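You operate a simulated robot arm through the tools that you are given. There is no shell and no other tool. Be economical: measure what you need, move in short steps, check, and stop when the job is done.

You are at the controls of a simulated two-armed robot. One attempt, no reset.

TASK
Screw the cap back on the melon jar.

It is judged by the outcome, as a careful person would: the job done as asked, and still so three seconds after it is handed in. It fails if anything else is knocked over, pushed out of place, dropped, spilled or broken. A push-on lid holds only when it is set on centred and level and pressed home; a screw cap is set on level and turned clockwise until tight.

THE ROBOT
Two 7-joint arms with two-finger parallel grippers on one trunk, on a base that drives. Base frame: it is fixed to the floor where the robot stands at the start and does not move with it; the origin is under the middle of the robot, x ahead of it, y to its left, z up. Lengths are in cm, angles in rad, forces in N, time in s.
The left shoulder is at the start at [6, 14.3, 87.6], the right one opposite. With the tool pointing down near the work surface each hand reaches from about 32 to 74 cm from the robot's upright axis, wherever it stands, measured 20 degrees to its own side. Places, roughly: melon jar [0, -200, 75]. Payload 1.57 kg a hand.
The TCP of each hand is the grasp point between the finger pads, 3 cm short of the fingertips. In the tool frame z runs along the fingers and y along their closing line. The gripper opens to 11 cm. The fingers are 2.4 cm wide and 1.2 cm thick; the gripper's body (4.8 by 11.2 cm) begins 7.8 cm behind the TCP.
Orientation is told as [roll, pitch, yaw] about the base's x, y, z axes, in that order, counted from this pose: with the fingers straight down and closing along the base's y, the tool's x points along the base's -x, its y along +y and its z along -z.

THE INTERFACE
- The arms move only by the tool apply_moves. It takes "left_targets", "right_targets" or both (then of equal length, played together; a hand with none holds still); each is a list of rows, each a list of 7 numbers: the shift along the tool's x, y, z in units of 20 mm (1.0 is 20 mm), then the turn, a rotation vector about the tool's x, y, z in units of 6 degrees (1.0 is 6 degrees), then the opening, from 0 (shut) to 1 (fully open). In form: [[x, y, z, ax, ay, az, claw], ...]. A call has 1 to 20 rows; each row shifts and turns the commanded pose from where the row before left it, along the tool's axes as they then stand. A call with a number of a shift or a turn outside -1 to 1 is refused whole. Each row takes 0.2 s and may step no farther than 5 cm and 0.15 rad from the row before; otherwise, or with a gripper value out of range, the whole call is refused. A pose out of reach is approached as far as the arm can. The call stops where the force on the tool passes 40 N (or 10 N more than at its start, if that is more) or the arm is blocked; 0.2 s more then pass. Each finger travels about 4.5 cm/s and halts on what it meets, pressing with about 35 N; the grip force reading is that of the motor and also rises with nothing between the fingers. The clock runs only during rows and for 0.2 s after the last one: add rows that do not move to give the fingers time. It gives the time, the measured TCP pose, the force on the tool (base axes), the opening and the grip force at its end, in the units of the frame above (readings bear some noise), with the torque about the TCP (base axes, N m) and any sound that the robot's microphone picked up, and new pictures: "show" is both (left out), scene, wrist or none (wrist: the cameras of the hands that moved).
- Cameras (640 x 400 px; columns grow to the right, rows downward): "scene" is now at [5.64, 0.24, 150.13]; the picture's right is [0.01, -1.00, 0.00], its down [-0.63, -0.01, -0.78] and it looks along [0.78, 0.01, -0.63] (base axes); focal length 265 px, centre (320, 200). "left" rides on the left gripper at [7, -1.6, -14.1] in its tool frame; the picture's right is [0.23, 0.97, 0.00], its down [-0.86, 0.20, -0.48] and it looks along [-0.47, 0.11, 0.88] (tool axes); focal length 222 px, centre (320, 200). "right" rides on the right gripper at [7, 1.6, -14.1] in its tool frame; the picture's right is [-0.23, 0.97, 0.00], its down [-0.86, -0.20, -0.48] and it looks along [-0.47, -0.11, 0.88] (tool axes); focal length 222 px, centre (320, 200). There is no depth. A picture from a camera that has moved, and an enlarged one, comes with that camera's place and axes in the base frame and with its lens.
- slide_trunk(by): slides the trunk up (or, below 0, down) by that many cm; the arms and the scene camera ride with it, the base frame stays. It gives what a move gives, with no picture.
- steer(legs): drives the robot by 1 to 6 legs, each [ahead, left, turn to the left] in cm, cm and rad, along the robot's own axes; the way and the turn of a leg run together, so that a leg with both is an arc; at most 150 cm and 3.142 rad a leg. The arms and the cameras ride along, it lands a little off, and it stops where it bumps. It gives what a move gives, and a new picture of the scene camera.
- head_to(pan, tilt): turns the head with the scene camera to pan (to the left, within 1.501 rad either way) and tilt (down, from -0.506 to 1.204), counted from straight ahead of the robot. It gives what a move gives, and a new picture of the scene camera.
- zoom(camera, box): a new picture of the part [left, top, right, bottom] of that camera's present view, enlarged. It takes no simulated time.
- close_job(): hands the job in; it is judged then, once.

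Work in short steps. Places have to be worked out from the pictures, the camera data and where the tool is seen: move nearer, look again, correct. Check each grasp and each placing, and mend what went wrong. You have 135 turns and 274 pictures in all, those below and enlarged ones among them. Open the grippers and draw the arms clear of the work before you hand the job in, unless the task says otherwise; then end with one line.

The tools are called by a JSON object that holds its "api" and its "payload". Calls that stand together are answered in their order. apply_moves: Moves the arms, as the interface text tells. Its arguments: {"type":"object","properties":{"left_targets":{"type":"array","items":{"type":"array","items":{"type":"number"}}},"right_targets":{"type":"array","items":{"type":"array","items":{"type":"number"}}},"show":{"type":"string","enum":["both","scene","wrist","none"]}},"required":[]} The other tools are called the same way: slide_trunk (by) slides the trunk up or down; steer (legs) drives the base; head_to (pan, tilt) turns the head that bears the scene camera; zoom (camera, box) takes an enlarged picture of a part of a camera's view; close_job () hands the job in.

At the start:

```text
t: 0.0
left_eef_pos: [49.3, 18.72, 96.64]
left_ee_rot: [0.002, -0.003, -0.001]
left_wrist_force: [-0.4, 0.6, -0.3]
left_ft_torque: [0.01, 0.0, 0.01]
left_finger_gap: 10.99
left_finger_force: 0.0
right_eef_pos: [54.86, -19.96, 102.6]
right_ee_rot: [0.001, -0.001, 0.0]
right_wrist_force: [0.7, -0.7, 0.2]
right_ft_torque: [0.0, 0.01, 0.0]
right_finger_gap: 11.0
right_finger_force: 0.1
trunk travel left (down, up): [-47.5, 11.5]
robot x, y, heading: [0.05, -0.15, -0.002]
head pan, tilt: [0.014, 0.682]
```

scene: 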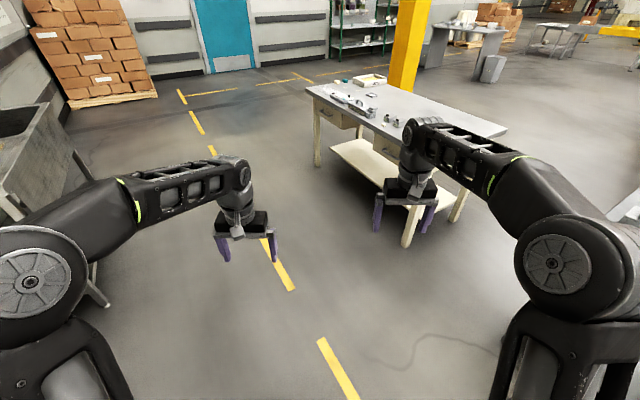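
right: 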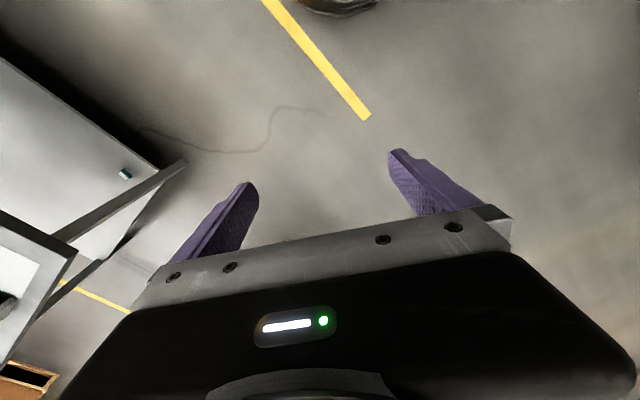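
left: 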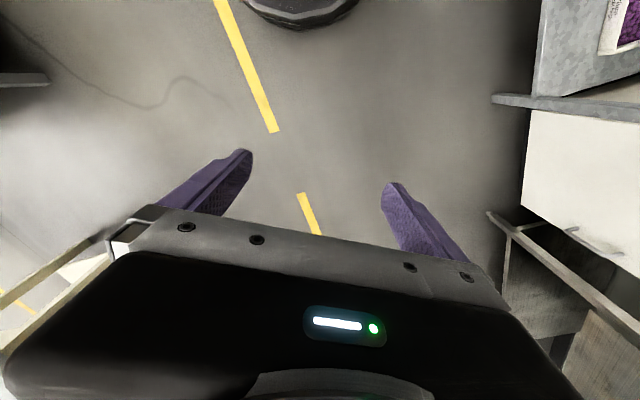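

The jar is about 2 m to the robot's right. I'll turn the head to the right to look.

{"api": "head_to", "payload": {"pan": -1.45, "tilt": 0.5}}

```text
t: 1.6
left_eef_pos: [49.41, 18.66, 96.62]
left_ee_rot: [0.002, -0.002, 0.0]
left_wrist_force: [0.7, -0.5, -0.7]
left_ft_torque: [0.02, 0.0, -0.02]
left_finger_gap: 10.97
left_finger_force: 0.0
right_eef_pos: [54.76, -19.77, 102.65]
right_ee_rot: [-0.002, 0.0, -0.001]
right_wrist_force: [0.0, 0.5, 0.4]
right_ft_torque: [-0.04, -0.03, 0.02]
right_finger_gap: 11.01
right_finger_force: 0.0
trunk travel left (down, up): [-47.5, 11.5]
robot x, y, heading: [-0.04, -0.01, -0.002]
head pan, tilt: [-1.45, 0.499]
camera scene: at [-1.82, -8.9, 151.76], right [-0.99, -0.12, 0.0], down [-0.06, 0.48, -0.88], along [0.11, -0.87, -0.48], focal length 265 px, centre (320, 200)
```

scene: 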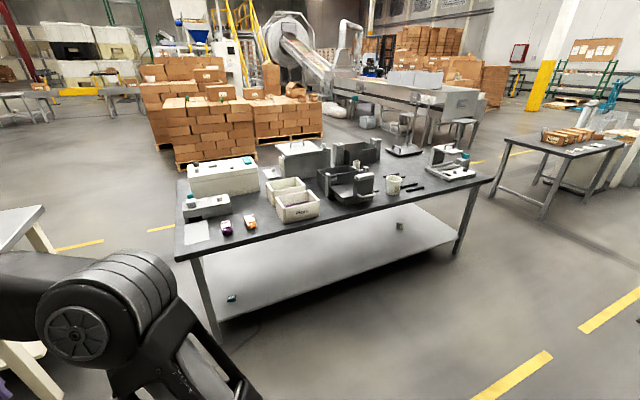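

{"api": "zoom", "payload": {"camera": "scene", "box": [170, 130, 500, 260]}}

```text
1.94 times, centred on (335, 195) of scene
camera zoom: at [-1.82, -8.9, 151.76], right [-0.99, -0.12, 0.0], down [-0.06, 0.48, -0.88], along [0.11, -0.87, -0.48], focal length 513 px, centre (291, 210)
```

zoom: 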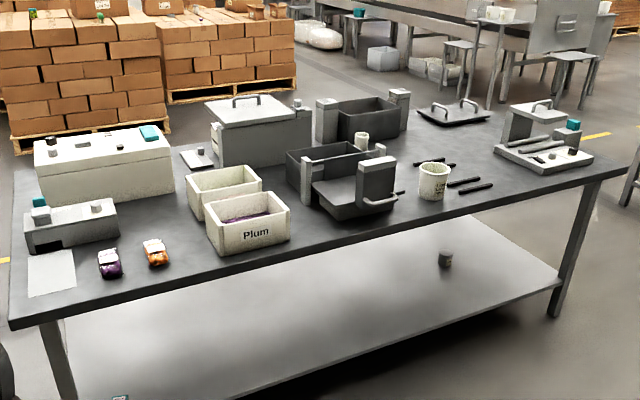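

The table with the jar lies to my right. I turn to face it and drive a bit closer.

{"api": "steer", "payload": {"legs": [[0, 0, -1.57], [45, 0, 0]]}}

{"api": "head_to", "payload": {"pan": 0, "tilt": 0.6}}

```text
t: 8.1
left_eef_pos: [20.05, -94.42, 96.71]
left_ee_rot: [0.003, 0.0, -1.555]
left_wrist_force: [0.6, 0.0, 0.0]
left_ft_torque: [0.02, 0.0, -0.02]
left_finger_gap: 11.01
left_finger_force: 0.1
right_eef_pos: [-18.41, -100.21, 102.66]
right_ee_rot: [0.0, -0.001, -1.554]
right_wrist_force: [-0.7, 0.7, 0.0]
right_ft_torque: [0.04, 0.02, 0.0]
right_finger_gap: 11.05
right_finger_force: 0.0
trunk travel left (down, up): [-47.5, 11.5]
robot x, y, heading: [0.67, -44.93, -1.558]
head pan, tilt: [-1.45, 0.499]
camera scene: at [-8.35, -43.27, 151.76], right [-0.13, 0.99, 0.0], down [0.47, 0.07, -0.88], along [-0.87, -0.12, -0.48], focal length 265 px, centre (320, 200)
```

scene: 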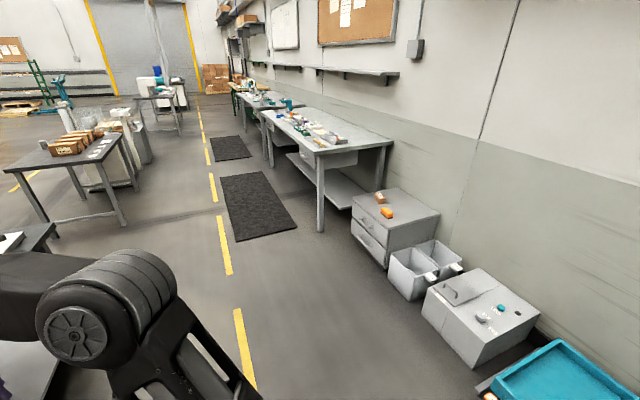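

```text
t: 9.7
left_eef_pos: [20.11, -94.23, 96.74]
left_ee_rot: [0.002, -0.003, -1.555]
left_wrist_force: [-0.3, -0.1, 0.6]
left_ft_torque: [-0.03, 0.01, -0.04]
left_finger_gap: 11.01
left_finger_force: 0.1
right_eef_pos: [-18.46, -100.13, 102.62]
right_ee_rot: [0.0, 0.0, -1.554]
right_wrist_force: [0.2, 0.6, -0.2]
right_ft_torque: [0.04, 0.02, -0.01]
right_finger_gap: 11.02
right_finger_force: 0.0
trunk travel left (down, up): [-47.5, 11.5]
robot x, y, heading: [0.84, -45.17, -1.555]
head pan, tilt: [0.0, 0.6]
camera scene: at [0.79, -50.8, 150.85], right [-1.0, -0.01, 0.0], down [-0.01, 0.56, -0.83], along [0.01, -0.82, -0.56], focal length 265 px, centre (320, 200)
```

scene: 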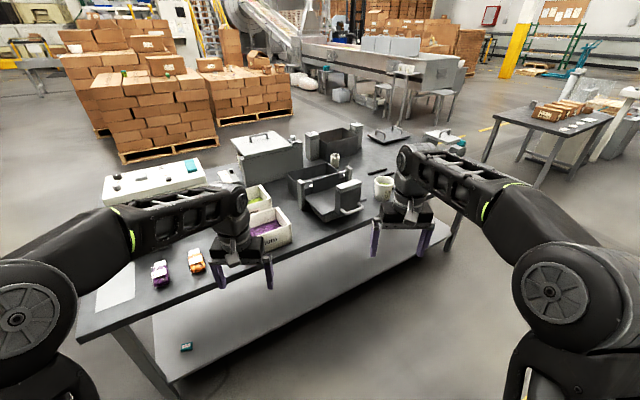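

{"api": "zoom", "payload": {"camera": "scene", "box": [230, 100, 410, 230]}}

{"api": "zoom", "payload": {"camera": "scene", "box": [80, 150, 260, 320]}}

{"api": "zoom", "payload": {"camera": "scene", "box": [470, 80, 640, 200]}}

```text
3.08 times, centred on (320, 165) of scene
camera zoom: at [0.79, -50.8, 150.85], right [-1.0, -0.01, 0.0], down [-0.01, 0.56, -0.83], along [0.01, -0.82, -0.56], focal length 814 px, centre (320, 308)
```

zoom: 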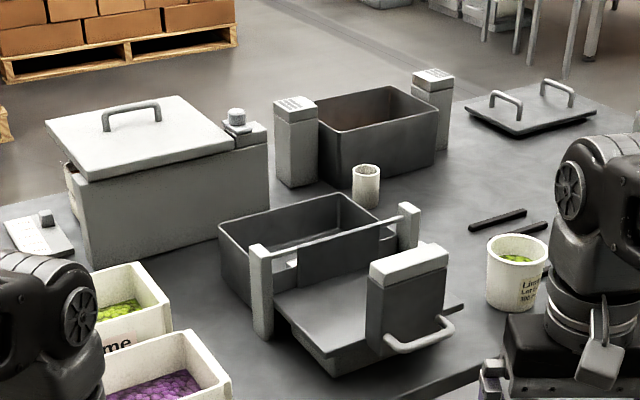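

```text
2.35 times, centred on (170, 235) of scene
camera zoom: at [0.79, -50.8, 150.85], right [-1.0, -0.01, 0.0], down [-0.01, 0.56, -0.83], along [0.01, -0.82, -0.56], focal length 623 px, centre (673, 118)
```

zoom: 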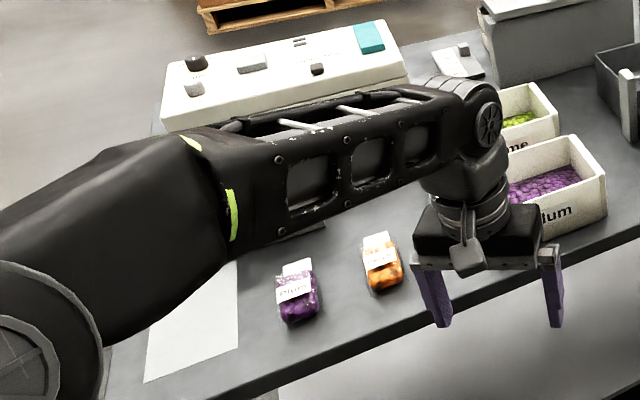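

```text
3.33 times, centred on (555, 140) of scene
camera zoom: at [0.79, -50.8, 150.85], right [-1.0, -0.01, 0.0], down [-0.01, 0.56, -0.83], along [0.01, -0.82, -0.56], focal length 882 px, centre (-463, 400)
```

zoom: 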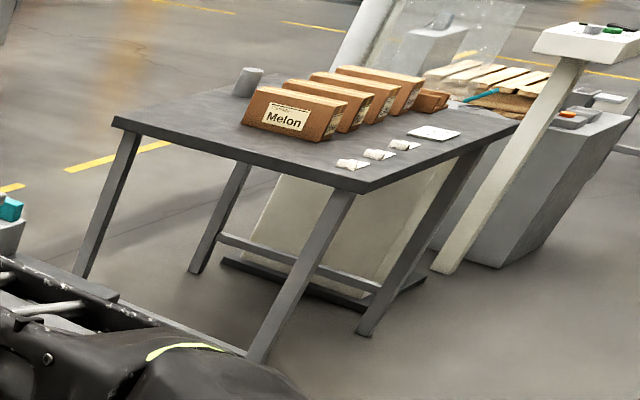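

The table is angled about 32°; the small open white vessel in its middle is near the stated place. I'll raise the trunk, square up to the table's front edge and drive nearer to see.

{"api": "slide_trunk", "payload": {"by": 11}}

{"api": "steer", "payload": {"legs": [[0, 0, 0.54], [0, -88, 0], [27, 0, 0]]}}

```text
t: 11.1
left_eef_pos: [20.09, -94.24, 107.65]
left_ee_rot: [0.0, -0.001, -1.555]
left_wrist_force: [-0.1, 0.2, -0.7]
left_ft_torque: [-0.03, -0.01, -0.01]
left_finger_gap: 10.99
left_finger_force: 0.1
right_eef_pos: [-18.54, -100.24, 113.6]
right_ee_rot: [-0.001, 0.0, -1.556]
right_wrist_force: [0.5, 0.4, 1.1]
right_ft_torque: [-0.01, -0.03, 0.04]
right_finger_gap: 11.0
right_finger_force: 0.0
trunk travel left (down, up): [-58.5, 0.5]
robot x, y, heading: [0.9, -45.07, -1.551]
head pan, tilt: [0.0, 0.6]
```

```text
t: 18.8
left_eef_pos: [-17.75, -146.97, 107.58]
left_ee_rot: [0.001, 0.001, -1.01]
left_wrist_force: [0.3, 0.1, -1.2]
left_ft_torque: [0.02, 0.0, 0.01]
left_finger_gap: 11.01
left_finger_force: 0.1
right_eef_pos: [-47.47, -171.71, 113.59]
right_ee_rot: [0.001, 0.0, -1.009]
right_wrist_force: [-0.1, -0.4, 1.2]
right_ft_torque: [0.01, -0.02, -0.02]
right_finger_gap: 11.0
right_finger_force: 0.0
trunk travel left (down, up): [-58.5, 0.5]
robot x, y, heading: [-60.01, -115.12, -1.015]
head pan, tilt: [0.0, 0.6]
camera scene: at [-56.56, -119.71, 161.84], right [-0.85, -0.53, 0.0], down [-0.3, 0.48, -0.82], along [0.44, -0.7, -0.57], focal length 265 px, centre (320, 200)
```

scene: 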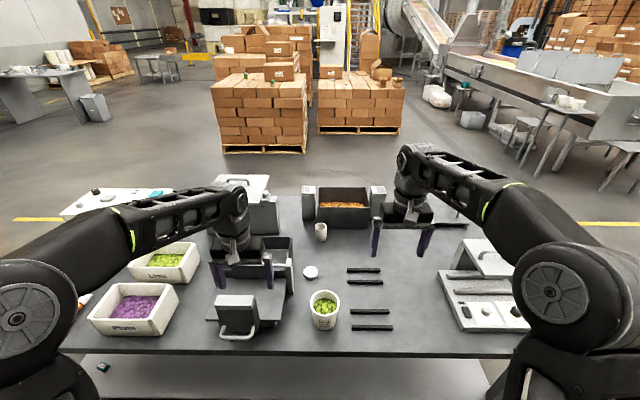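

{"api": "zoom", "payload": {"camera": "scene", "box": [270, 180, 450, 350]}}

{"api": "zoom", "payload": {"camera": "scene", "box": [290, 210, 350, 290]}}

```text
2.35 times, centred on (360, 265) of scene
camera zoom: at [-56.56, -119.71, 161.84], right [-0.85, -0.53, 0.0], down [-0.3, 0.48, -0.82], along [0.44, -0.7, -0.57], focal length 623 px, centre (226, 47)
```

zoom: 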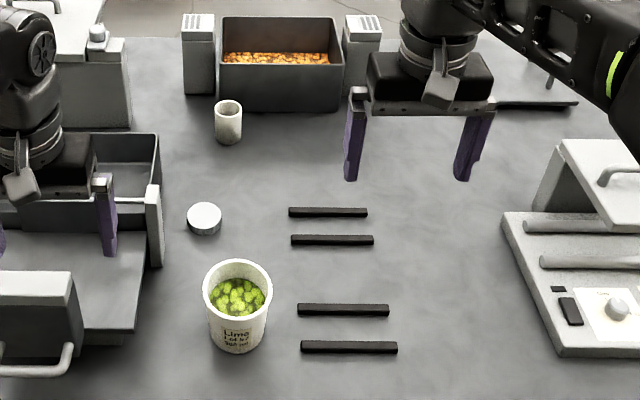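

```text
5.00 times, centred on (320, 250) of scene
camera zoom: at [-56.56, -119.71, 161.84], right [-0.85, -0.53, 0.0], down [-0.3, 0.48, -0.82], along [0.44, -0.7, -0.57], focal length 1323 px, centre (320, -50)
```

zoom: 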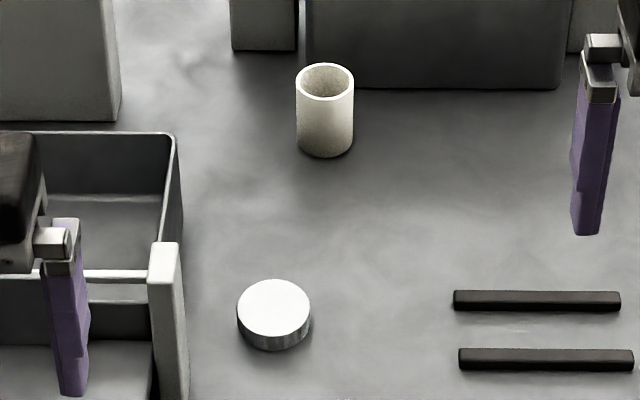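

The capless small white jar is about [-7,-199] (rim ~z 83) and the white cap about [-15,-179]. I look down to see how near the base can get to the table.

{"api": "head_to", "payload": {"pan": 0, "tilt": 1.2}}

```text
t: 19.8
left_eef_pos: [-17.72, -146.67, 107.64]
left_ee_rot: [0.002, -0.001, -1.01]
left_wrist_force: [0.7, -0.6, -0.4]
left_ft_torque: [-0.03, 0.0, 0.0]
left_finger_gap: 10.98
left_finger_force: 0.1
right_eef_pos: [-47.38, -171.73, 113.68]
right_ee_rot: [-0.001, 0.001, -1.011]
right_wrist_force: [0.7, 0.0, -0.8]
right_ft_torque: [-0.04, 0.02, 0.0]
right_finger_gap: 11.02
right_finger_force: 0.1
trunk travel left (down, up): [-58.5, 0.5]
robot x, y, heading: [-59.44, -114.71, -1.012]
head pan, tilt: [0.0, 1.201]
camera scene: at [-58.35, -116.85, 157.39], right [-0.85, -0.53, 0.0], down [-0.5, 0.79, -0.36], along [0.19, -0.31, -0.93], focal length 265 px, centre (320, 200)
```

scene: 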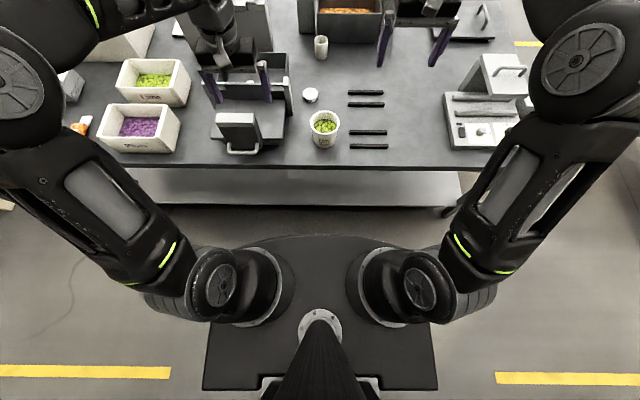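

The front plate reaches ~20 cm ahead of the axis and the table edge is ~46 ahead, so I can close in by ~14 cm. Hands are well above everything.

{"api": "steer", "payload": {"legs": [[14, 0, 0]]}}

{"api": "head_to", "payload": {"pan": 0, "tilt": 0.95}}

```text
t: 21.1
left_eef_pos: [-10.14, -158.76, 107.67]
left_ee_rot: [0.002, 0.0, -1.01]
left_wrist_force: [0.8, -0.4, 0.4]
left_ft_torque: [0.04, 0.04, 0.0]
left_finger_gap: 10.98
left_finger_force: 0.0
right_eef_pos: [-40.01, -183.66, 113.66]
right_ee_rot: [0.001, 0.0, -1.01]
right_wrist_force: [-0.1, 0.1, -0.2]
right_ft_torque: [0.06, 0.01, 0.01]
right_finger_gap: 11.01
right_finger_force: 0.0
trunk travel left (down, up): [-58.5, 0.5]
robot x, y, heading: [-52.16, -126.85, -1.012]
head pan, tilt: [0.0, 1.201]
camera scene: at [-50.78, -128.93, 157.38], right [-0.85, -0.53, 0.0], down [-0.5, 0.79, -0.36], along [0.19, -0.31, -0.93], focal length 265 px, centre (320, 200)
```

scene: 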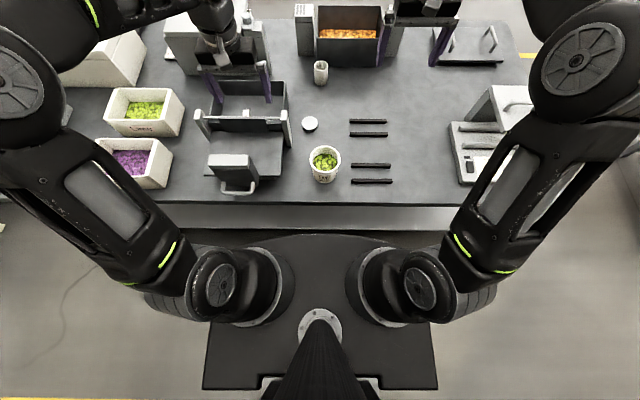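

```text
t: 21.9
left_eef_pos: [-10.25, -158.56, 107.63]
left_ee_rot: [0.002, 0.0, -1.011]
left_wrist_force: [-0.5, -0.7, -0.5]
left_ft_torque: [0.03, 0.0, 0.01]
left_finger_gap: 10.99
left_finger_force: 0.1
right_eef_pos: [-39.88, -183.67, 113.62]
right_ee_rot: [0.0, -0.001, -1.011]
right_wrist_force: [0.0, 0.2, 0.0]
right_ft_torque: [0.0, 0.01, 0.02]
right_finger_gap: 10.99
right_finger_force: 0.0
trunk travel left (down, up): [-58.5, 0.5]
robot x, y, heading: [-51.8, -126.6, -1.012]
head pan, tilt: [0.0, 0.949]
camera scene: at [-50.0, -130.18, 159.0], right [-0.85, -0.53, 0.0], down [-0.43, 0.69, -0.58], along [0.31, -0.49, -0.81], focal length 265 px, centre (320, 200)
```

scene: 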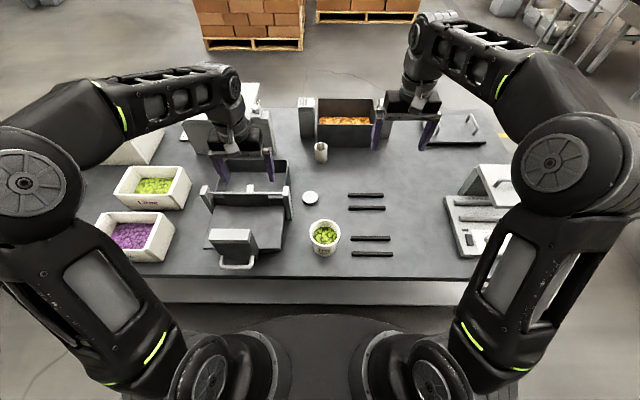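

Now zoom for precise jar and cap positions.

{"api": "zoom", "payload": {"camera": "scene", "box": [272, 130, 368, 190]}}

{"api": "zoom", "payload": {"camera": "scene", "box": [190, 160, 410, 290]}}

```text
6.67 times, centred on (320, 160) of scene
camera zoom: at [-50.0, -130.18, 159.0], right [-0.85, -0.53, 0.0], down [-0.43, 0.69, -0.58], along [0.31, -0.49, -0.81], focal length 1764 px, centre (320, 467)
```

zoom: 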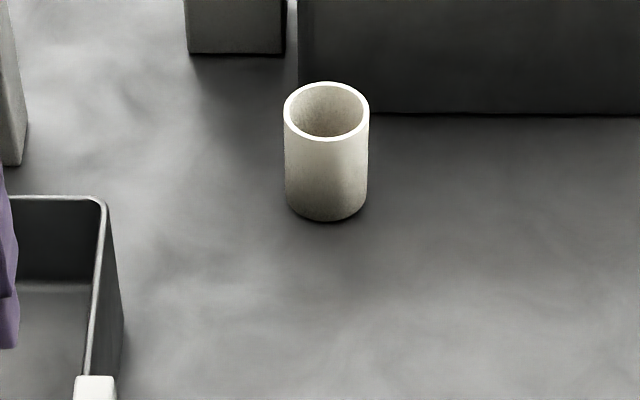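

```text
2.91 times, centred on (300, 225) of scene
camera zoom: at [-50.0, -130.18, 159.0], right [-0.85, -0.53, 0.0], down [-0.43, 0.69, -0.58], along [0.31, -0.49, -0.81], focal length 770 px, centre (378, 127)
```

zoom: 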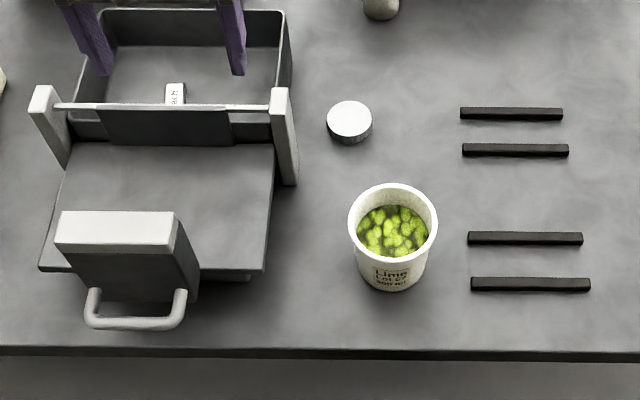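

Estimates: cap at [-15.0,-179.0], jar at [-6.8,-200.4] (rim ~82). I bring the left hand above the cap at the present height, then turn it 90° counter-clockwise so its fingers close fore-aft, clear of the press post.

{"api": "apply_moves", "payload": {"left_targets": [[-0.91, -0.93, 0, 0, 0, 0, 1], [-0.91, -0.93, 0, 0, 0, 0, 1], [-0.91, -0.93, 0, 0, 0, 0, 1], [-0.91, -0.93, 0, 0, 0, 0, 1], [-0.91, -0.93, 0, 0, 0, 0, 1], [-0.91, -0.93, 0, 0, 0, 0, 1], [-0.91, -0.93, 0, 0, 0, 0, 1], [-0.91, -0.93, 0, 0, 0, 0, 1]], "show": "none"}}

{"api": "apply_moves", "payload": {"left_targets": [[0, 0, 0, 0, 0, -1, 1], [0, 0, 0, 0, 0, -1, 1], [0, 0, 0, 0, 0, -1, 1], [0, 0, 0, 0, 0, -1, 1], [0, 0, 0, 0, 0, -1, 1], [0, 0, 0, 0, 0, -1, 1], [0, 0, 0, 0, 0, -1, 1], [0, 0, 0, 0, 0, -1, 1], [0, 0, 0, 0, 0, -1, 1], [0, 0, 0, 0, 0, -1, 1], [0, 0, 0, 0, 0, -1, 1], [0, 0, 0, 0, 0, -1, 1], [0, 0, 0, 0, 0, -1, 1], [0, 0, 0, 0, 0, -1, 1], [0, 0, 0, 0, 0, -1, 1]]}}

```text
t: 23.7
left_eef_pos: [-14.3, -175.45, 107.76]
left_ee_rot: [0.001, -0.002, -1.011]
left_wrist_force: [0.2, 0.0, 0.0]
left_ft_torque: [-0.03, 0.0, -0.01]
left_finger_gap: 11.0
left_finger_force: 0.0
left hand out of reach, approached as far as the arm can: row 7, 8
right_eef_pos: [-40.09, -183.59, 113.64]
right_ee_rot: [0.0, 0.001, -1.01]
right_wrist_force: [0.0, 0.0, -0.4]
right_ft_torque: [0.03, 0.01, 0.02]
right_finger_gap: 11.0
right_finger_force: 0.1
trunk travel left (down, up): [-58.5, 0.5]
robot x, y, heading: [-52.24, -126.71, -1.013]
head pan, tilt: [0.0, 0.949]
```

```text
t: 26.9
left_eef_pos: [-14.26, -175.63, 107.57]
left_ee_rot: [-0.002, -0.002, 0.562]
left_wrist_force: [-0.2, -0.4, 0.1]
left_ft_torque: [-0.05, -0.01, 0.04]
left_finger_gap: 11.01
left_finger_force: 0.2
right_eef_pos: [-40.19, -183.67, 113.57]
right_ee_rot: [-0.001, -0.001, -1.01]
right_wrist_force: [-0.7, -0.5, 0.0]
right_ft_torque: [-0.03, 0.02, 0.01]
right_finger_gap: 10.98
right_finger_force: 0.0
trunk travel left (down, up): [-58.5, 0.5]
robot x, y, heading: [-52.52, -126.58, -1.01]
head pan, tilt: [0.0, 0.949]
camera scene: at [-49.99, -130.2, 159.01], right [-0.85, -0.53, 0.0], down [-0.43, 0.69, -0.58], along [0.31, -0.49, -0.81], focal length 265 px, centre (320, 200)
camera left: at [-19.35, -180.74, 121.88], right [-0.71, 0.7, 0.0], down [0.62, 0.62, 0.48], along [0.34, 0.34, -0.88], focal length 222 px, centre (320, 200)
```

scene: 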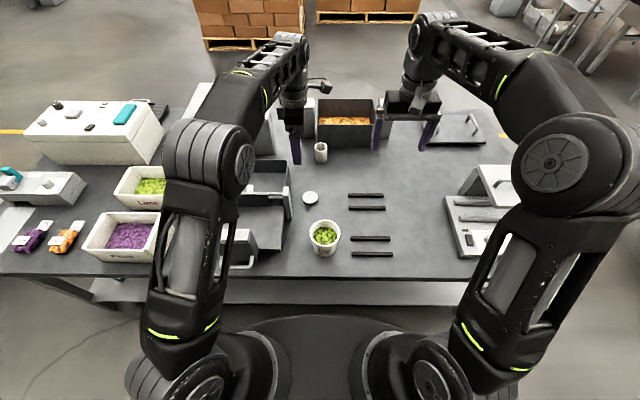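
left: 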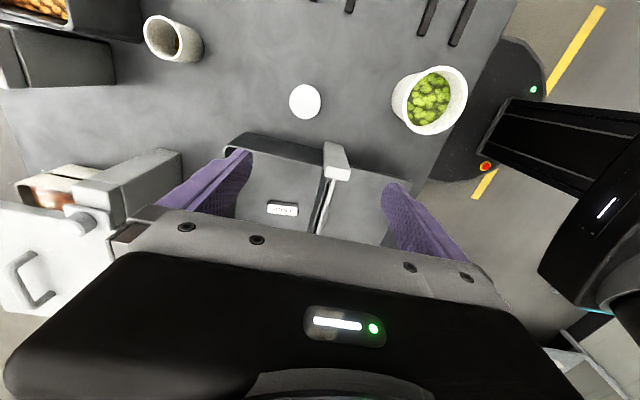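

The wrist view puts the cap at about [-14.9,-179.7] and jar at [-7.5,-200]. The reach fails at this height, so I lower the trunk.

{"api": "slide_trunk", "payload": {"by": -15}}

{"api": "apply_moves", "payload": {"left_targets": [[0, 0.9, 0, 0, 0, 0, 0.9], [0.15, 0.95, 0, 0, 0, 0, 0.8], [0, 0, 0, 0, 0, 0, 0.75]]}}

```text
t: 28.6
left_eef_pos: [-14.3, -175.63, 92.71]
left_ee_rot: [-0.003, -0.002, 0.56]
left_wrist_force: [0.5, -0.1, 0.7]
left_ft_torque: [0.03, 0.01, 0.01]
left_finger_gap: 11.02
left_finger_force: 0.1
right_eef_pos: [-39.99, -183.78, 98.7]
right_ee_rot: [0.0, -0.001, -1.011]
right_wrist_force: [0.6, 0.1, -0.1]
right_ft_torque: [-0.03, 0.01, 0.0]
right_finger_gap: 10.99
right_finger_force: 0.0
trunk travel left (down, up): [-43.5, 15.5]
robot x, y, heading: [-52.48, -126.59, -1.015]
head pan, tilt: [0.0, 0.949]
```

```text
t: 29.4
left_eef_pos: [-16.5, -172.59, 92.54]
left_ee_rot: [-0.001, -0.003, 0.56]
left_wrist_force: [0.4, -0.1, -0.5]
left_ft_torque: [0.0, 0.02, 0.01]
left_finger_gap: 8.26
left_finger_force: 0.0
right_eef_pos: [-40.09, -183.57, 98.57]
right_ee_rot: [0.0, 0.001, -1.011]
right_wrist_force: [0.0, 0.1, -0.5]
right_ft_torque: [-0.03, 0.03, 0.01]
right_finger_gap: 11.01
right_finger_force: 0.0
trunk travel left (down, up): [-43.5, 15.5]
robot x, y, heading: [-52.46, -126.58, -1.009]
head pan, tilt: [0.0, 0.949]
camera scene: at [-49.99, -130.2, 144.01], right [-0.85, -0.53, 0.0], down [-0.43, 0.69, -0.58], along [0.31, -0.49, -0.81], focal length 265 px, centre (320, 200)
camera left: at [-21.61, -177.75, 106.91], right [-0.71, 0.7, 0.0], down [0.62, 0.62, 0.48], along [0.34, 0.34, -0.88], focal length 222 px, centre (320, 200)
```

scene: 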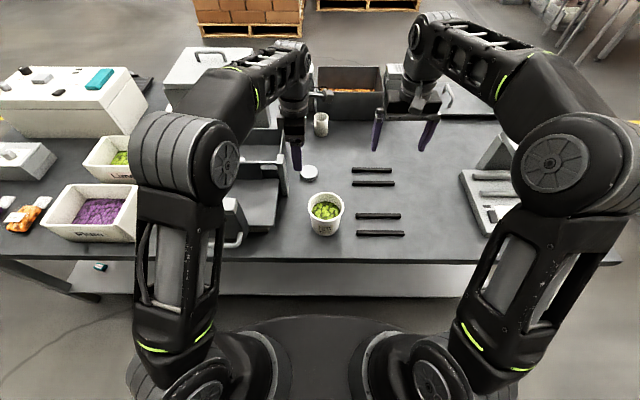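
left: 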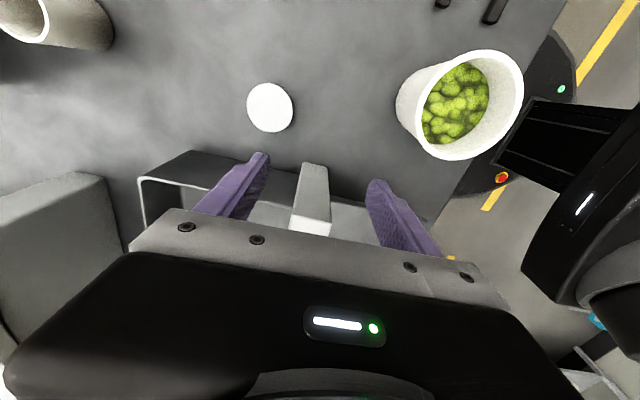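

I moved the wrong way along tool y; cap is at [-14.95,-179.8]. Correct: x +2.5, y −6.9, then down partway and check.

{"api": "apply_moves", "payload": {"left_targets": [[0.31, -0.86, 0, 0, 0, 0, 0.75], [0.31, -0.87, 0, 0, 0, 0, 0.75], [0.31, -0.87, 0, 0, 0, 0, 0.75], [0.31, -0.87, 0, 0, 0, 0, 0.75], [0, 0, 0.9, 0, 0, 0, 0.75], [0, 0, 0.9, 0, 0, 0, 0.75], [0, 0, 0.9, 0, 0, 0, 0.75], [0, 0, 0.8, 0, 0, 0, 0.75], [0, 0, 0, 0, 0, 0, 0.75]]}}

```text
t: 31.4
left_eef_pos: [-15.81, -176.4, 85.7]
left_ee_rot: [-0.001, -0.002, 0.56]
left_wrist_force: [-0.3, 0.7, 0.3]
left_ft_torque: [0.01, 0.02, -0.03]
left_finger_gap: 8.27
left_finger_force: 0.0
left hand out of reach, approached as far as the arm can: row 3, 4
right_eef_pos: [-39.98, -183.75, 98.52]
right_ee_rot: [-0.001, -0.001, -1.011]
right_wrist_force: [0.0, 0.8, -0.6]
right_ft_torque: [0.01, -0.04, -0.03]
right_finger_gap: 11.0
right_finger_force: 0.0
trunk travel left (down, up): [-43.5, 15.5]
robot x, y, heading: [-52.6, -126.3, -1.009]
head pan, tilt: [0.0, 0.949]
camera scene: at [-50.0, -130.19, 144.01], right [-0.85, -0.53, 0.0], down [-0.43, 0.69, -0.58], along [0.31, -0.49, -0.81], focal length 265 px, centre (320, 200)
camera left: at [-20.8, -181.35, 99.82], right [-0.71, 0.7, 0.0], down [0.62, 0.62, 0.48], along [0.34, 0.34, -0.88], focal length 222 px, centre (320, 200)
```

scene: 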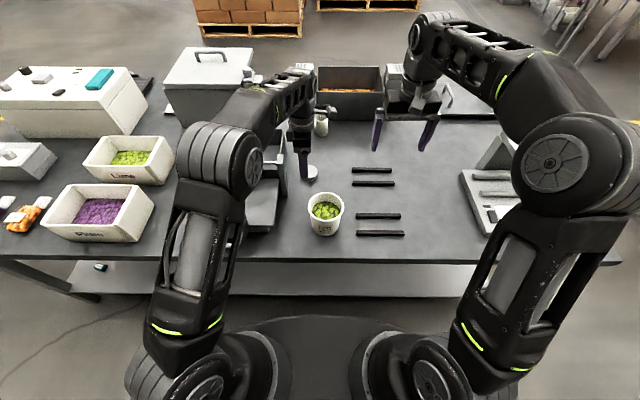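
left: 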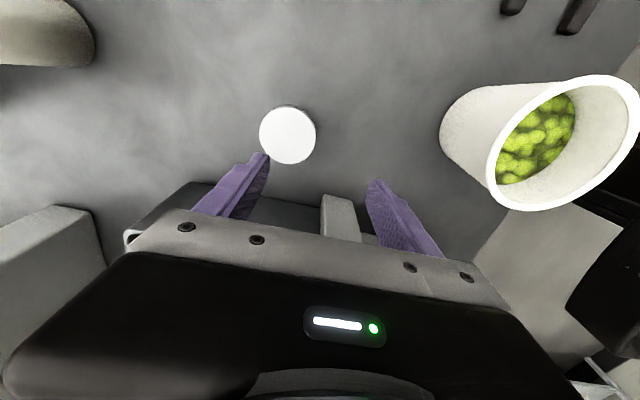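

Straight-arm limit for the left hand here. I'll raise both hands, then shift the base right and a bit forward so the cap lies in the left arm's good sector (base front ~30 cm, shelf front ~39 cm from the axis).

{"api": "apply_moves", "payload": {"left_targets": [[0, 0.8, -1, 0, 0, 0, 0.75], [0, 0.8, -1, 0, 0, 0, 0.75], [0, 0.8, -1, 0, 0, 0, 0.75], [0, 0, -1, 0, 0, 0, 0.75], [0, 0, -1, 0, 0, 0, 0.75]], "right_targets": [[0.8, 0, -1, 0, 0, 0, 1], [0.8, 0, -1, 0, 0, 0, 1], [0.8, 0, -1, 0, 0, 0, 1], [0.8, 0, -1, 0, 0, 0, 1], [0.8, 0, 0, 0, 0, 0, 1]], "show": "none"}}

{"api": "steer", "payload": {"legs": [[0, -14, 0], [5, 0, 0]]}}

```text
t: 32.6
left_eef_pos: [-18.44, -172.02, 95.65]
left_ee_rot: [-0.002, -0.002, 0.56]
left_wrist_force: [-0.2, -0.5, 0.5]
left_ft_torque: [0.03, 0.01, 0.0]
left_finger_gap: 8.23
left_finger_force: 0.0
right_eef_pos: [-41.96, -180.82, 100.7]
right_ee_rot: [0.0, 0.0, -1.01]
right_wrist_force: [0.8, -0.6, -0.1]
right_ft_torque: [0.01, 0.0, 0.01]
right_finger_gap: 11.0
right_finger_force: 0.0
right hand out of reach, approached as far as the arm can: row 2, 3, 4
trunk travel left (down, up): [-43.5, 15.5]
robot x, y, heading: [-52.48, -126.55, -1.01]
head pan, tilt: [0.0, 0.949]
```

```text
t: 34.5
left_eef_pos: [-27.5, -183.82, 95.55]
left_ee_rot: [-0.002, 0.0, 0.561]
left_wrist_force: [0.1, -0.5, -0.4]
left_ft_torque: [0.04, 0.02, -0.01]
left_finger_gap: 8.26
left_finger_force: 0.1
right_eef_pos: [-50.76, -192.59, 100.6]
right_ee_rot: [0.0, 0.001, -1.009]
right_wrist_force: [0.8, 0.0, -0.2]
right_ft_torque: [0.03, 0.02, -0.01]
right_finger_gap: 11.02
right_finger_force: 0.1
trunk travel left (down, up): [-43.5, 15.5]
robot x, y, heading: [-61.55, -138.3, -1.008]
head pan, tilt: [0.0, 0.949]
camera scene: at [-59.09, -141.97, 144.0], right [-0.85, -0.53, 0.0], down [-0.43, 0.69, -0.58], along [0.31, -0.49, -0.81], focal length 265 px, centre (320, 200)
```

scene: 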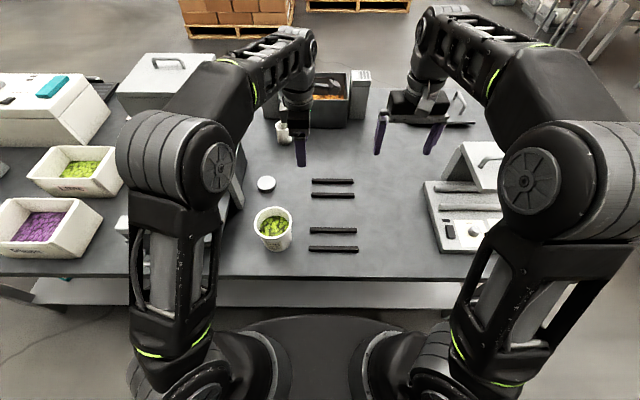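

{"api": "apply_moves", "payload": {"left_targets": [[-0.91, -0.23, 0, 0, 0, 0, 0.75], [-0.91, -0.23, 0, 0, 0, 0, 0.75], [-0.91, -0.23, 0, 0, 0, 0, 0.75], [-0.91, -0.24, 0, 0, 0, 0, 0.75], [-0.91, -0.24, 0, 0, 0, 0, 0.75], [-0.91, -0.24, 0, 0, 0, 0, 0.75], [-0.91, -0.24, 0, 0, 0, 0, 0.75], [0, 0, 0.9, 0, 0, 0, 0.75], [0, 0, 0.9, 0, 0, 0, 0.75], [0, 0, 0.9, 0, 0, 0, 0.75], [0, 0, 0.9, 0, 0, 0, 0.75], [0, 0, 0, 0, 0, 0, 0.75]]}}

```text
t: 37.1
left_eef_pos: [-15.03, -179.83, 88.47]
left_ee_rot: [-0.003, -0.002, 0.56]
left_wrist_force: [-0.3, -1.3, 0.3]
left_ft_torque: [0.01, -0.02, 0.0]
left_finger_gap: 8.23
left_finger_force: 0.1
right_eef_pos: [-50.94, -192.55, 100.77]
right_ee_rot: [0.0, 0.0, -1.01]
right_wrist_force: [0.2, 0.1, 0.2]
right_ft_torque: [0.04, -0.01, -0.02]
right_finger_gap: 11.0
right_finger_force: 0.1
trunk travel left (down, up): [-43.5, 15.5]
robot x, y, heading: [-61.31, -138.43, -1.011]
head pan, tilt: [0.0, 0.949]
camera scene: at [-59.18, -141.84, 144.01], right [-0.85, -0.53, 0.0], down [-0.43, 0.69, -0.58], along [0.31, -0.49, -0.81], focal length 265 px, centre (320, 200)
camera left: at [-19.94, -184.9, 102.71], right [-0.71, 0.7, 0.0], down [0.62, 0.62, 0.48], along [0.34, 0.34, -0.88], focal length 222 px, centre (320, 200)
```

scene: 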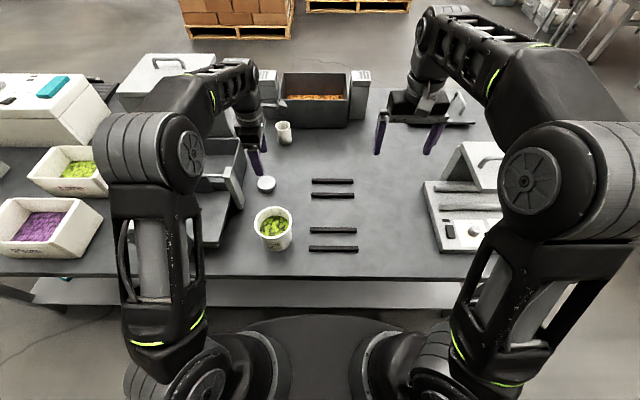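
left: 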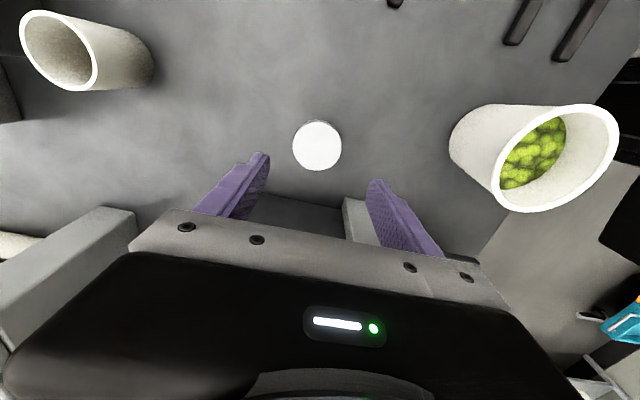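

Aligned to within 0.5 cm. Small correction and descend in steps, watching force.

{"api": "apply_moves", "payload": {"left_targets": [[0, -0.2, 0.8, 0, 0, 0, 0.75], [0, 0, 0.8, 0, 0, 0, 0.75], [0, 0, 0.8, 0, 0, 0, 0.75], [0, 0, 0.8, 0, 0, 0, 0.75], [0, 0, 0.8, 0, 0, 0, 0.75], [0, 0, 0.5, 0, 0, 0, 0.75], [0, 0, 0, 0, 0, 0, 0.75]], "show": "wrist"}}

```text
t: 38.7
left_eef_pos: [-14.63, -180.18, 79.45]
left_ee_rot: [-0.001, -0.001, 0.563]
left_wrist_force: [0.2, 0.2, 1.6]
left_ft_torque: [0.04, 0.0, 0.02]
left_finger_gap: 8.25
left_finger_force: 0.0
right_eef_pos: [-50.91, -192.55, 100.5]
right_ee_rot: [-0.002, -0.001, -1.012]
right_wrist_force: [-0.2, 0.3, 0.4]
right_ft_torque: [0.04, 0.01, -0.02]
right_finger_gap: 10.98
right_finger_force: 0.1
trunk travel left (down, up): [-43.5, 15.5]
robot x, y, heading: [-61.66, -138.62, -1.009]
head pan, tilt: [0.0, 0.949]
camera left: at [-19.68, -185.24, 93.71], right [-0.71, 0.7, 0.0], down [0.62, 0.62, 0.48], along [0.34, 0.34, -0.88], focal length 222 px, centre (320, 200)
```

left: 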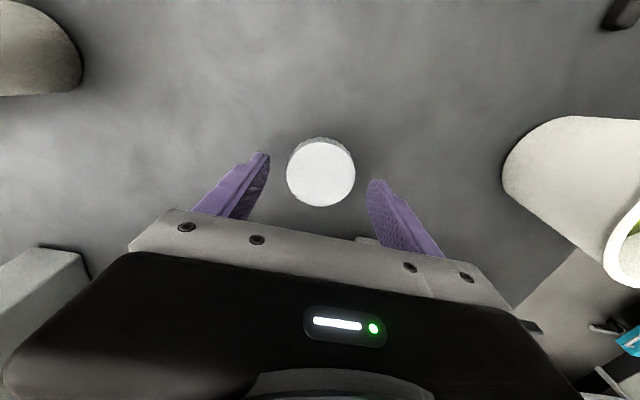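

Cap is centred between the tips. Lower another ~0.9 cm and close.

{"api": "apply_moves", "payload": {"left_targets": [[0.1, 0, 0.45, 0, 0, 0, 0.75], [0, 0, 0, 0, 0, 0, 0.6], [0, 0, 0, 0, 0, 0, 0.5], [0, 0, 0, 0, 0, 0, 0.5], [0, 0, 0, 0, 0, 0, 0.45], [0, 0, 0, 0, 0, 0, 0.45], [0, 0, 0, 0, 0, 0, 0.45]], "show": "wrist"}}

```text
t: 40.3
left_eef_pos: [-14.77, -180.33, 78.83]
left_ee_rot: [-0.006, -0.003, 0.563]
left_wrist_force: [4.7, -6.3, 11.3]
left_ft_torque: [0.03, 0.01, 0.0]
left_finger_gap: 4.24
left_finger_force: 0.2
right_eef_pos: [-51.05, -192.5, 100.59]
right_ee_rot: [0.0, 0.0, -1.012]
right_wrist_force: [0.2, 0.1, 0.2]
right_ft_torque: [0.0, 0.01, 0.01]
right_finger_gap: 10.99
right_finger_force: 0.1
trunk travel left (down, up): [-43.5, 15.5]
robot x, y, heading: [-61.33, -138.28, -1.01]
head pan, tilt: [0.0, 0.949]
camera left: at [-19.87, -185.4, 92.99], right [-0.71, 0.7, -0.01], down [0.62, 0.63, 0.48], along [0.34, 0.34, -0.88], focal length 222 px, centre (320, 200)
```

left: 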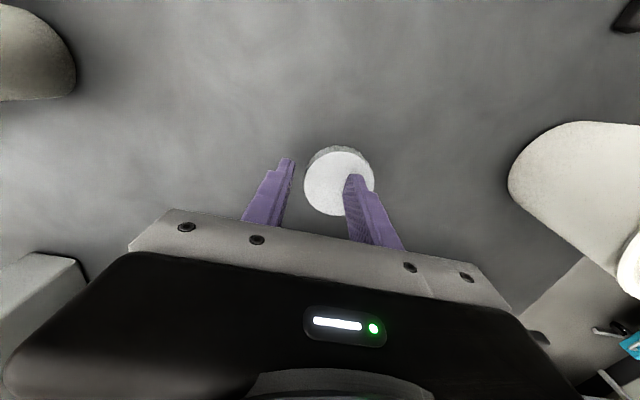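

The right finger rode up onto the cap: the table must be a bit lower than I assumed (cap top ~75.7). Open, rise and look again.

{"api": "apply_moves", "payload": {"left_targets": [[0, 0, -0.6, 0, 0, 0, 0.45], [0, 0, -0.4, 0, 0, 0, 0.75], [0, 0, 0, 0, 0, 0, 0.8], [0, 0, 0, 0, 0, 0, 0.8], [0, 0, 0, 0, 0, 0, 0.8]], "show": "wrist"}}

{"api": "zoom", "payload": {"camera": "left", "box": [220, 100, 420, 225]}}

```text
t: 41.5
left_eef_pos: [-14.83, -180.16, 80.56]
left_ee_rot: [-0.001, -0.002, 0.559]
left_wrist_force: [0.2, 0.1, -0.9]
left_ft_torque: [-0.01, -0.01, 0.0]
left_finger_gap: 8.81
left_finger_force: 0.1
right_eef_pos: [-50.97, -192.66, 100.48]
right_ee_rot: [0.001, 0.0, -1.012]
right_wrist_force: [0.6, 0.2, 0.4]
right_ft_torque: [0.02, 0.05, -0.01]
right_finger_gap: 11.04
right_finger_force: 0.1
trunk travel left (down, up): [-43.5, 15.5]
robot x, y, heading: [-61.74, -138.25, -1.011]
head pan, tilt: [0.0, 0.949]
camera left: at [-19.91, -185.33, 94.82], right [-0.71, 0.7, 0.0], down [0.62, 0.62, 0.48], along [0.34, 0.34, -0.88], focal length 222 px, centre (320, 200)
```

left: 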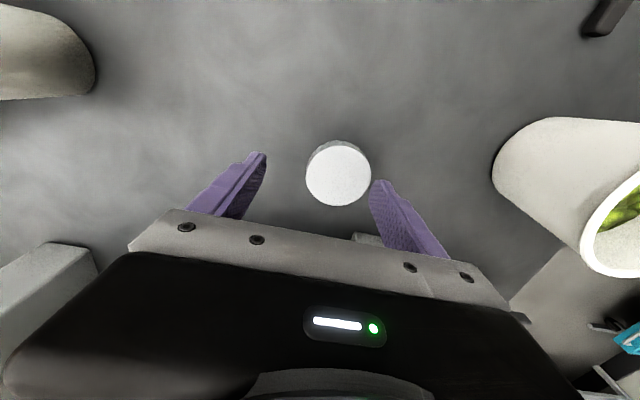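

```text
3.20 times, centred on (320, 162) of left
camera zoom: at [-19.91, -185.33, 94.82], right [-0.71, 0.7, 0.0], down [0.62, 0.62, 0.48], along [0.34, 0.34, -0.88], focal length 711 px, centre (320, 320)
```

zoom: 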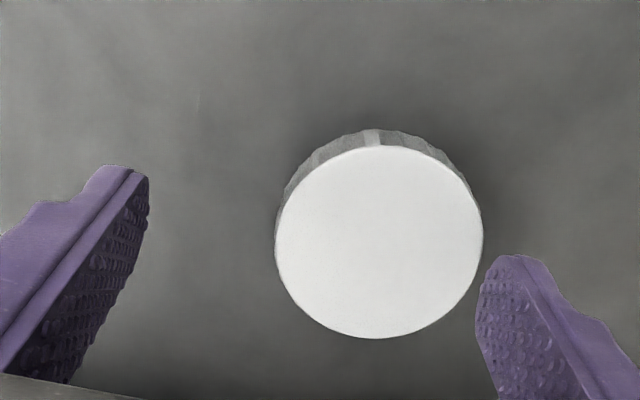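

The cap got nudged ~1.8 cm toward tool +y. Recentre, then descend farther until just above the table.

{"api": "apply_moves", "payload": {"left_targets": [[-0.15, 0.93, 0, 0, 0, 0, 0.82], [0, 0, 0, 0, 0, 0, 0.82], [0, 0, 0.5, 0, 0, 0, 0.82], [0, 0, 0, 0, 0, 0, 0.82]], "show": "wrist"}}

```text
t: 42.5
left_eef_pos: [-15.51, -178.25, 79.56]
left_ee_rot: [-0.004, -0.001, 0.562]
left_wrist_force: [-0.1, -0.3, 0.5]
left_ft_torque: [0.0, -0.01, 0.01]
left_finger_gap: 9.02
left_finger_force: 0.1
right_eef_pos: [-50.94, -192.52, 100.59]
right_ee_rot: [0.0, 0.0, -1.011]
right_wrist_force: [0.7, 0.0, -0.4]
right_ft_torque: [-0.02, -0.02, 0.0]
right_finger_gap: 10.99
right_finger_force: 0.2
trunk travel left (down, up): [-43.5, 15.5]
robot x, y, heading: [-61.48, -138.13, -1.012]
head pan, tilt: [0.0, 0.949]
camera left: at [-20.6, -183.55, 93.76], right [-0.71, 0.7, 0.0], down [0.62, 0.62, 0.48], along [0.34, 0.34, -0.88], focal length 222 px, centre (320, 200)
```

left: 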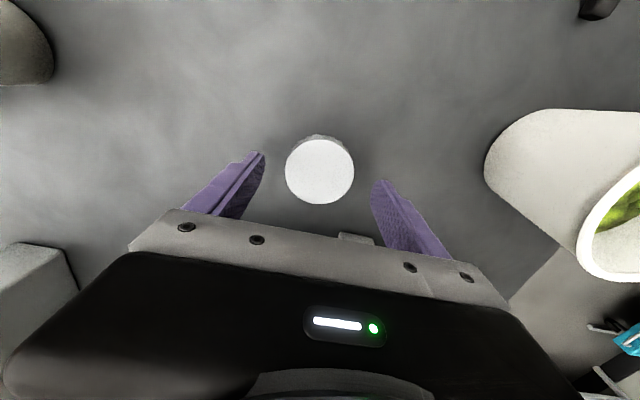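

Centred. Descend slowly ~2.2 cm.

{"api": "apply_moves", "payload": {"left_targets": [[0.1, 0, 0.4, 0, 0, 0, 0.82], [0, 0, 0.3, 0, 0, 0, 0.82], [0, 0, 0.2, 0, 0, 0, 0.82], [0, 0, 0.2, 0, 0, 0, 0.82], [0, 0, 0, 0, 0, 0, 0.82]], "show": "wrist"}}

```text
t: 43.7
left_eef_pos: [-15.81, -178.54, 77.39]
left_ee_rot: [0.0, -0.002, 0.563]
left_wrist_force: [-0.3, 0.1, -0.6]
left_ft_torque: [0.0, 0.03, 0.02]
left_finger_gap: 9.02
left_finger_force: 0.0
right_eef_pos: [-50.97, -192.45, 100.55]
right_ee_rot: [0.0, 0.0, -1.01]
right_wrist_force: [0.2, 0.1, 0.0]
right_ft_torque: [-0.03, 0.02, 0.0]
right_finger_gap: 11.0
right_finger_force: 0.1
trunk travel left (down, up): [-43.5, 15.5]
robot x, y, heading: [-61.47, -138.54, -1.009]
head pan, tilt: [0.0, 0.949]
camera left: at [-20.77, -183.68, 91.61], right [-0.71, 0.7, 0.0], down [0.62, 0.62, 0.48], along [0.34, 0.34, -0.88], focal length 222 px, centre (320, 200)
```

left: 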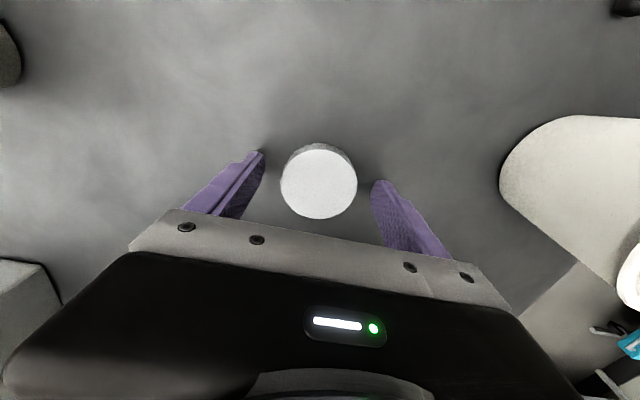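

{"api": "apply_moves", "payload": {"left_targets": [[0, 0, 0.2, 0, 0, 0, 0.82], [0, 0, 0.2, 0, 0, 0, 0.82], [0, 0, 0.15, 0, 0, 0, 0.82], [0, 0, 0, 0, 0, 0, 0.82]], "show": "wrist"}}

```text
t: 44.5
left_eef_pos: [-15.62, -178.74, 77.05]
left_ee_rot: [-0.01, -0.002, 0.562]
left_wrist_force: [-2.6, 4.1, 19.4]
left_ft_torque: [1.11, 0.73, -0.01]
left_finger_gap: 9.45
left_finger_force: 2.2
right_eef_pos: [-50.97, -192.42, 100.72]
right_ee_rot: [0.0, -0.001, -1.012]
right_wrist_force: [-0.2, -0.3, 0.2]
right_ft_torque: [0.02, 0.02, -0.01]
right_finger_gap: 11.0
right_finger_force: 0.0
trunk travel left (down, up): [-43.5, 15.5]
robot x, y, heading: [-61.52, -138.24, -1.013]
head pan, tilt: [0.0, 0.949]
stopped in row 3 (left hand): the force on the tool passed its limit at 45 N (the readings are from after the stop); the commanded pose is now the measured one
camera left: at [-20.7, -183.74, 91.32], right [-0.71, 0.7, -0.01], down [0.61, 0.63, 0.48], along [0.34, 0.33, -0.88], focal length 222 px, centre (320, 200)
```

left: 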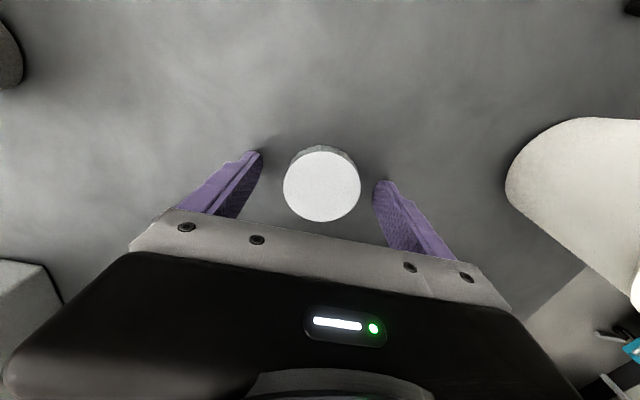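

Table contact at TCP 77.05 (table ~74). Rise 0.3 cm and close on the cap.

{"api": "apply_moves", "payload": {"left_targets": [[0, 0, -0.15, 0, 0, 0, 0.82], [0, 0, 0, 0, 0, 0, 0.7], [0, 0, 0, 0, 0, 0, 0.6], [0, 0, 0, 0, 0, 0, 0.5], [0, 0, 0, 0, 0, 0, 0.45], [0, 0, 0, 0, 0, 0, 0.4], [0, 0, 0, 0, 0, 0, 0.4]], "show": "wrist"}}

```text
t: 46.1
left_eef_pos: [-15.48, -178.64, 77.06]
left_ee_rot: [-0.008, 0.001, 0.561]
left_wrist_force: [0.6, 0.5, -0.8]
left_ft_torque: [0.01, -0.02, 0.02]
left_finger_gap: 5.49
left_finger_force: 34.8
right_eef_pos: [-50.93, -192.63, 100.56]
right_ee_rot: [0.0, 0.0, -1.011]
right_wrist_force: [0.4, -0.2, 1.3]
right_ft_torque: [-0.01, 0.0, 0.0]
right_finger_gap: 10.99
right_finger_force: 0.0
trunk travel left (down, up): [-43.5, 15.5]
robot x, y, heading: [-61.58, -138.32, -1.013]
head pan, tilt: [0.0, 0.949]
camera left: at [-20.64, -183.76, 91.34], right [-0.71, 0.7, -0.01], down [0.62, 0.63, 0.48], along [0.34, 0.33, -0.88], focal length 222 px, centre (320, 200)
```

left: 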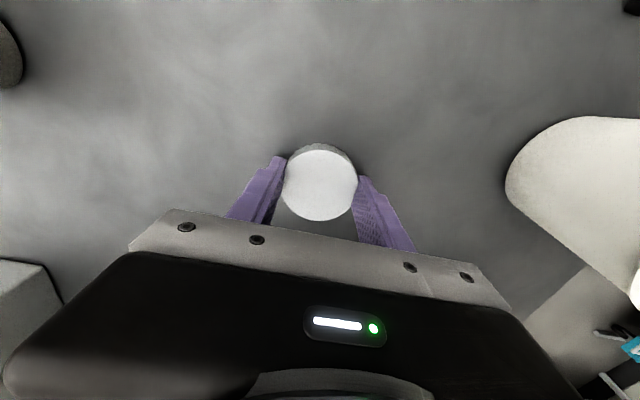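

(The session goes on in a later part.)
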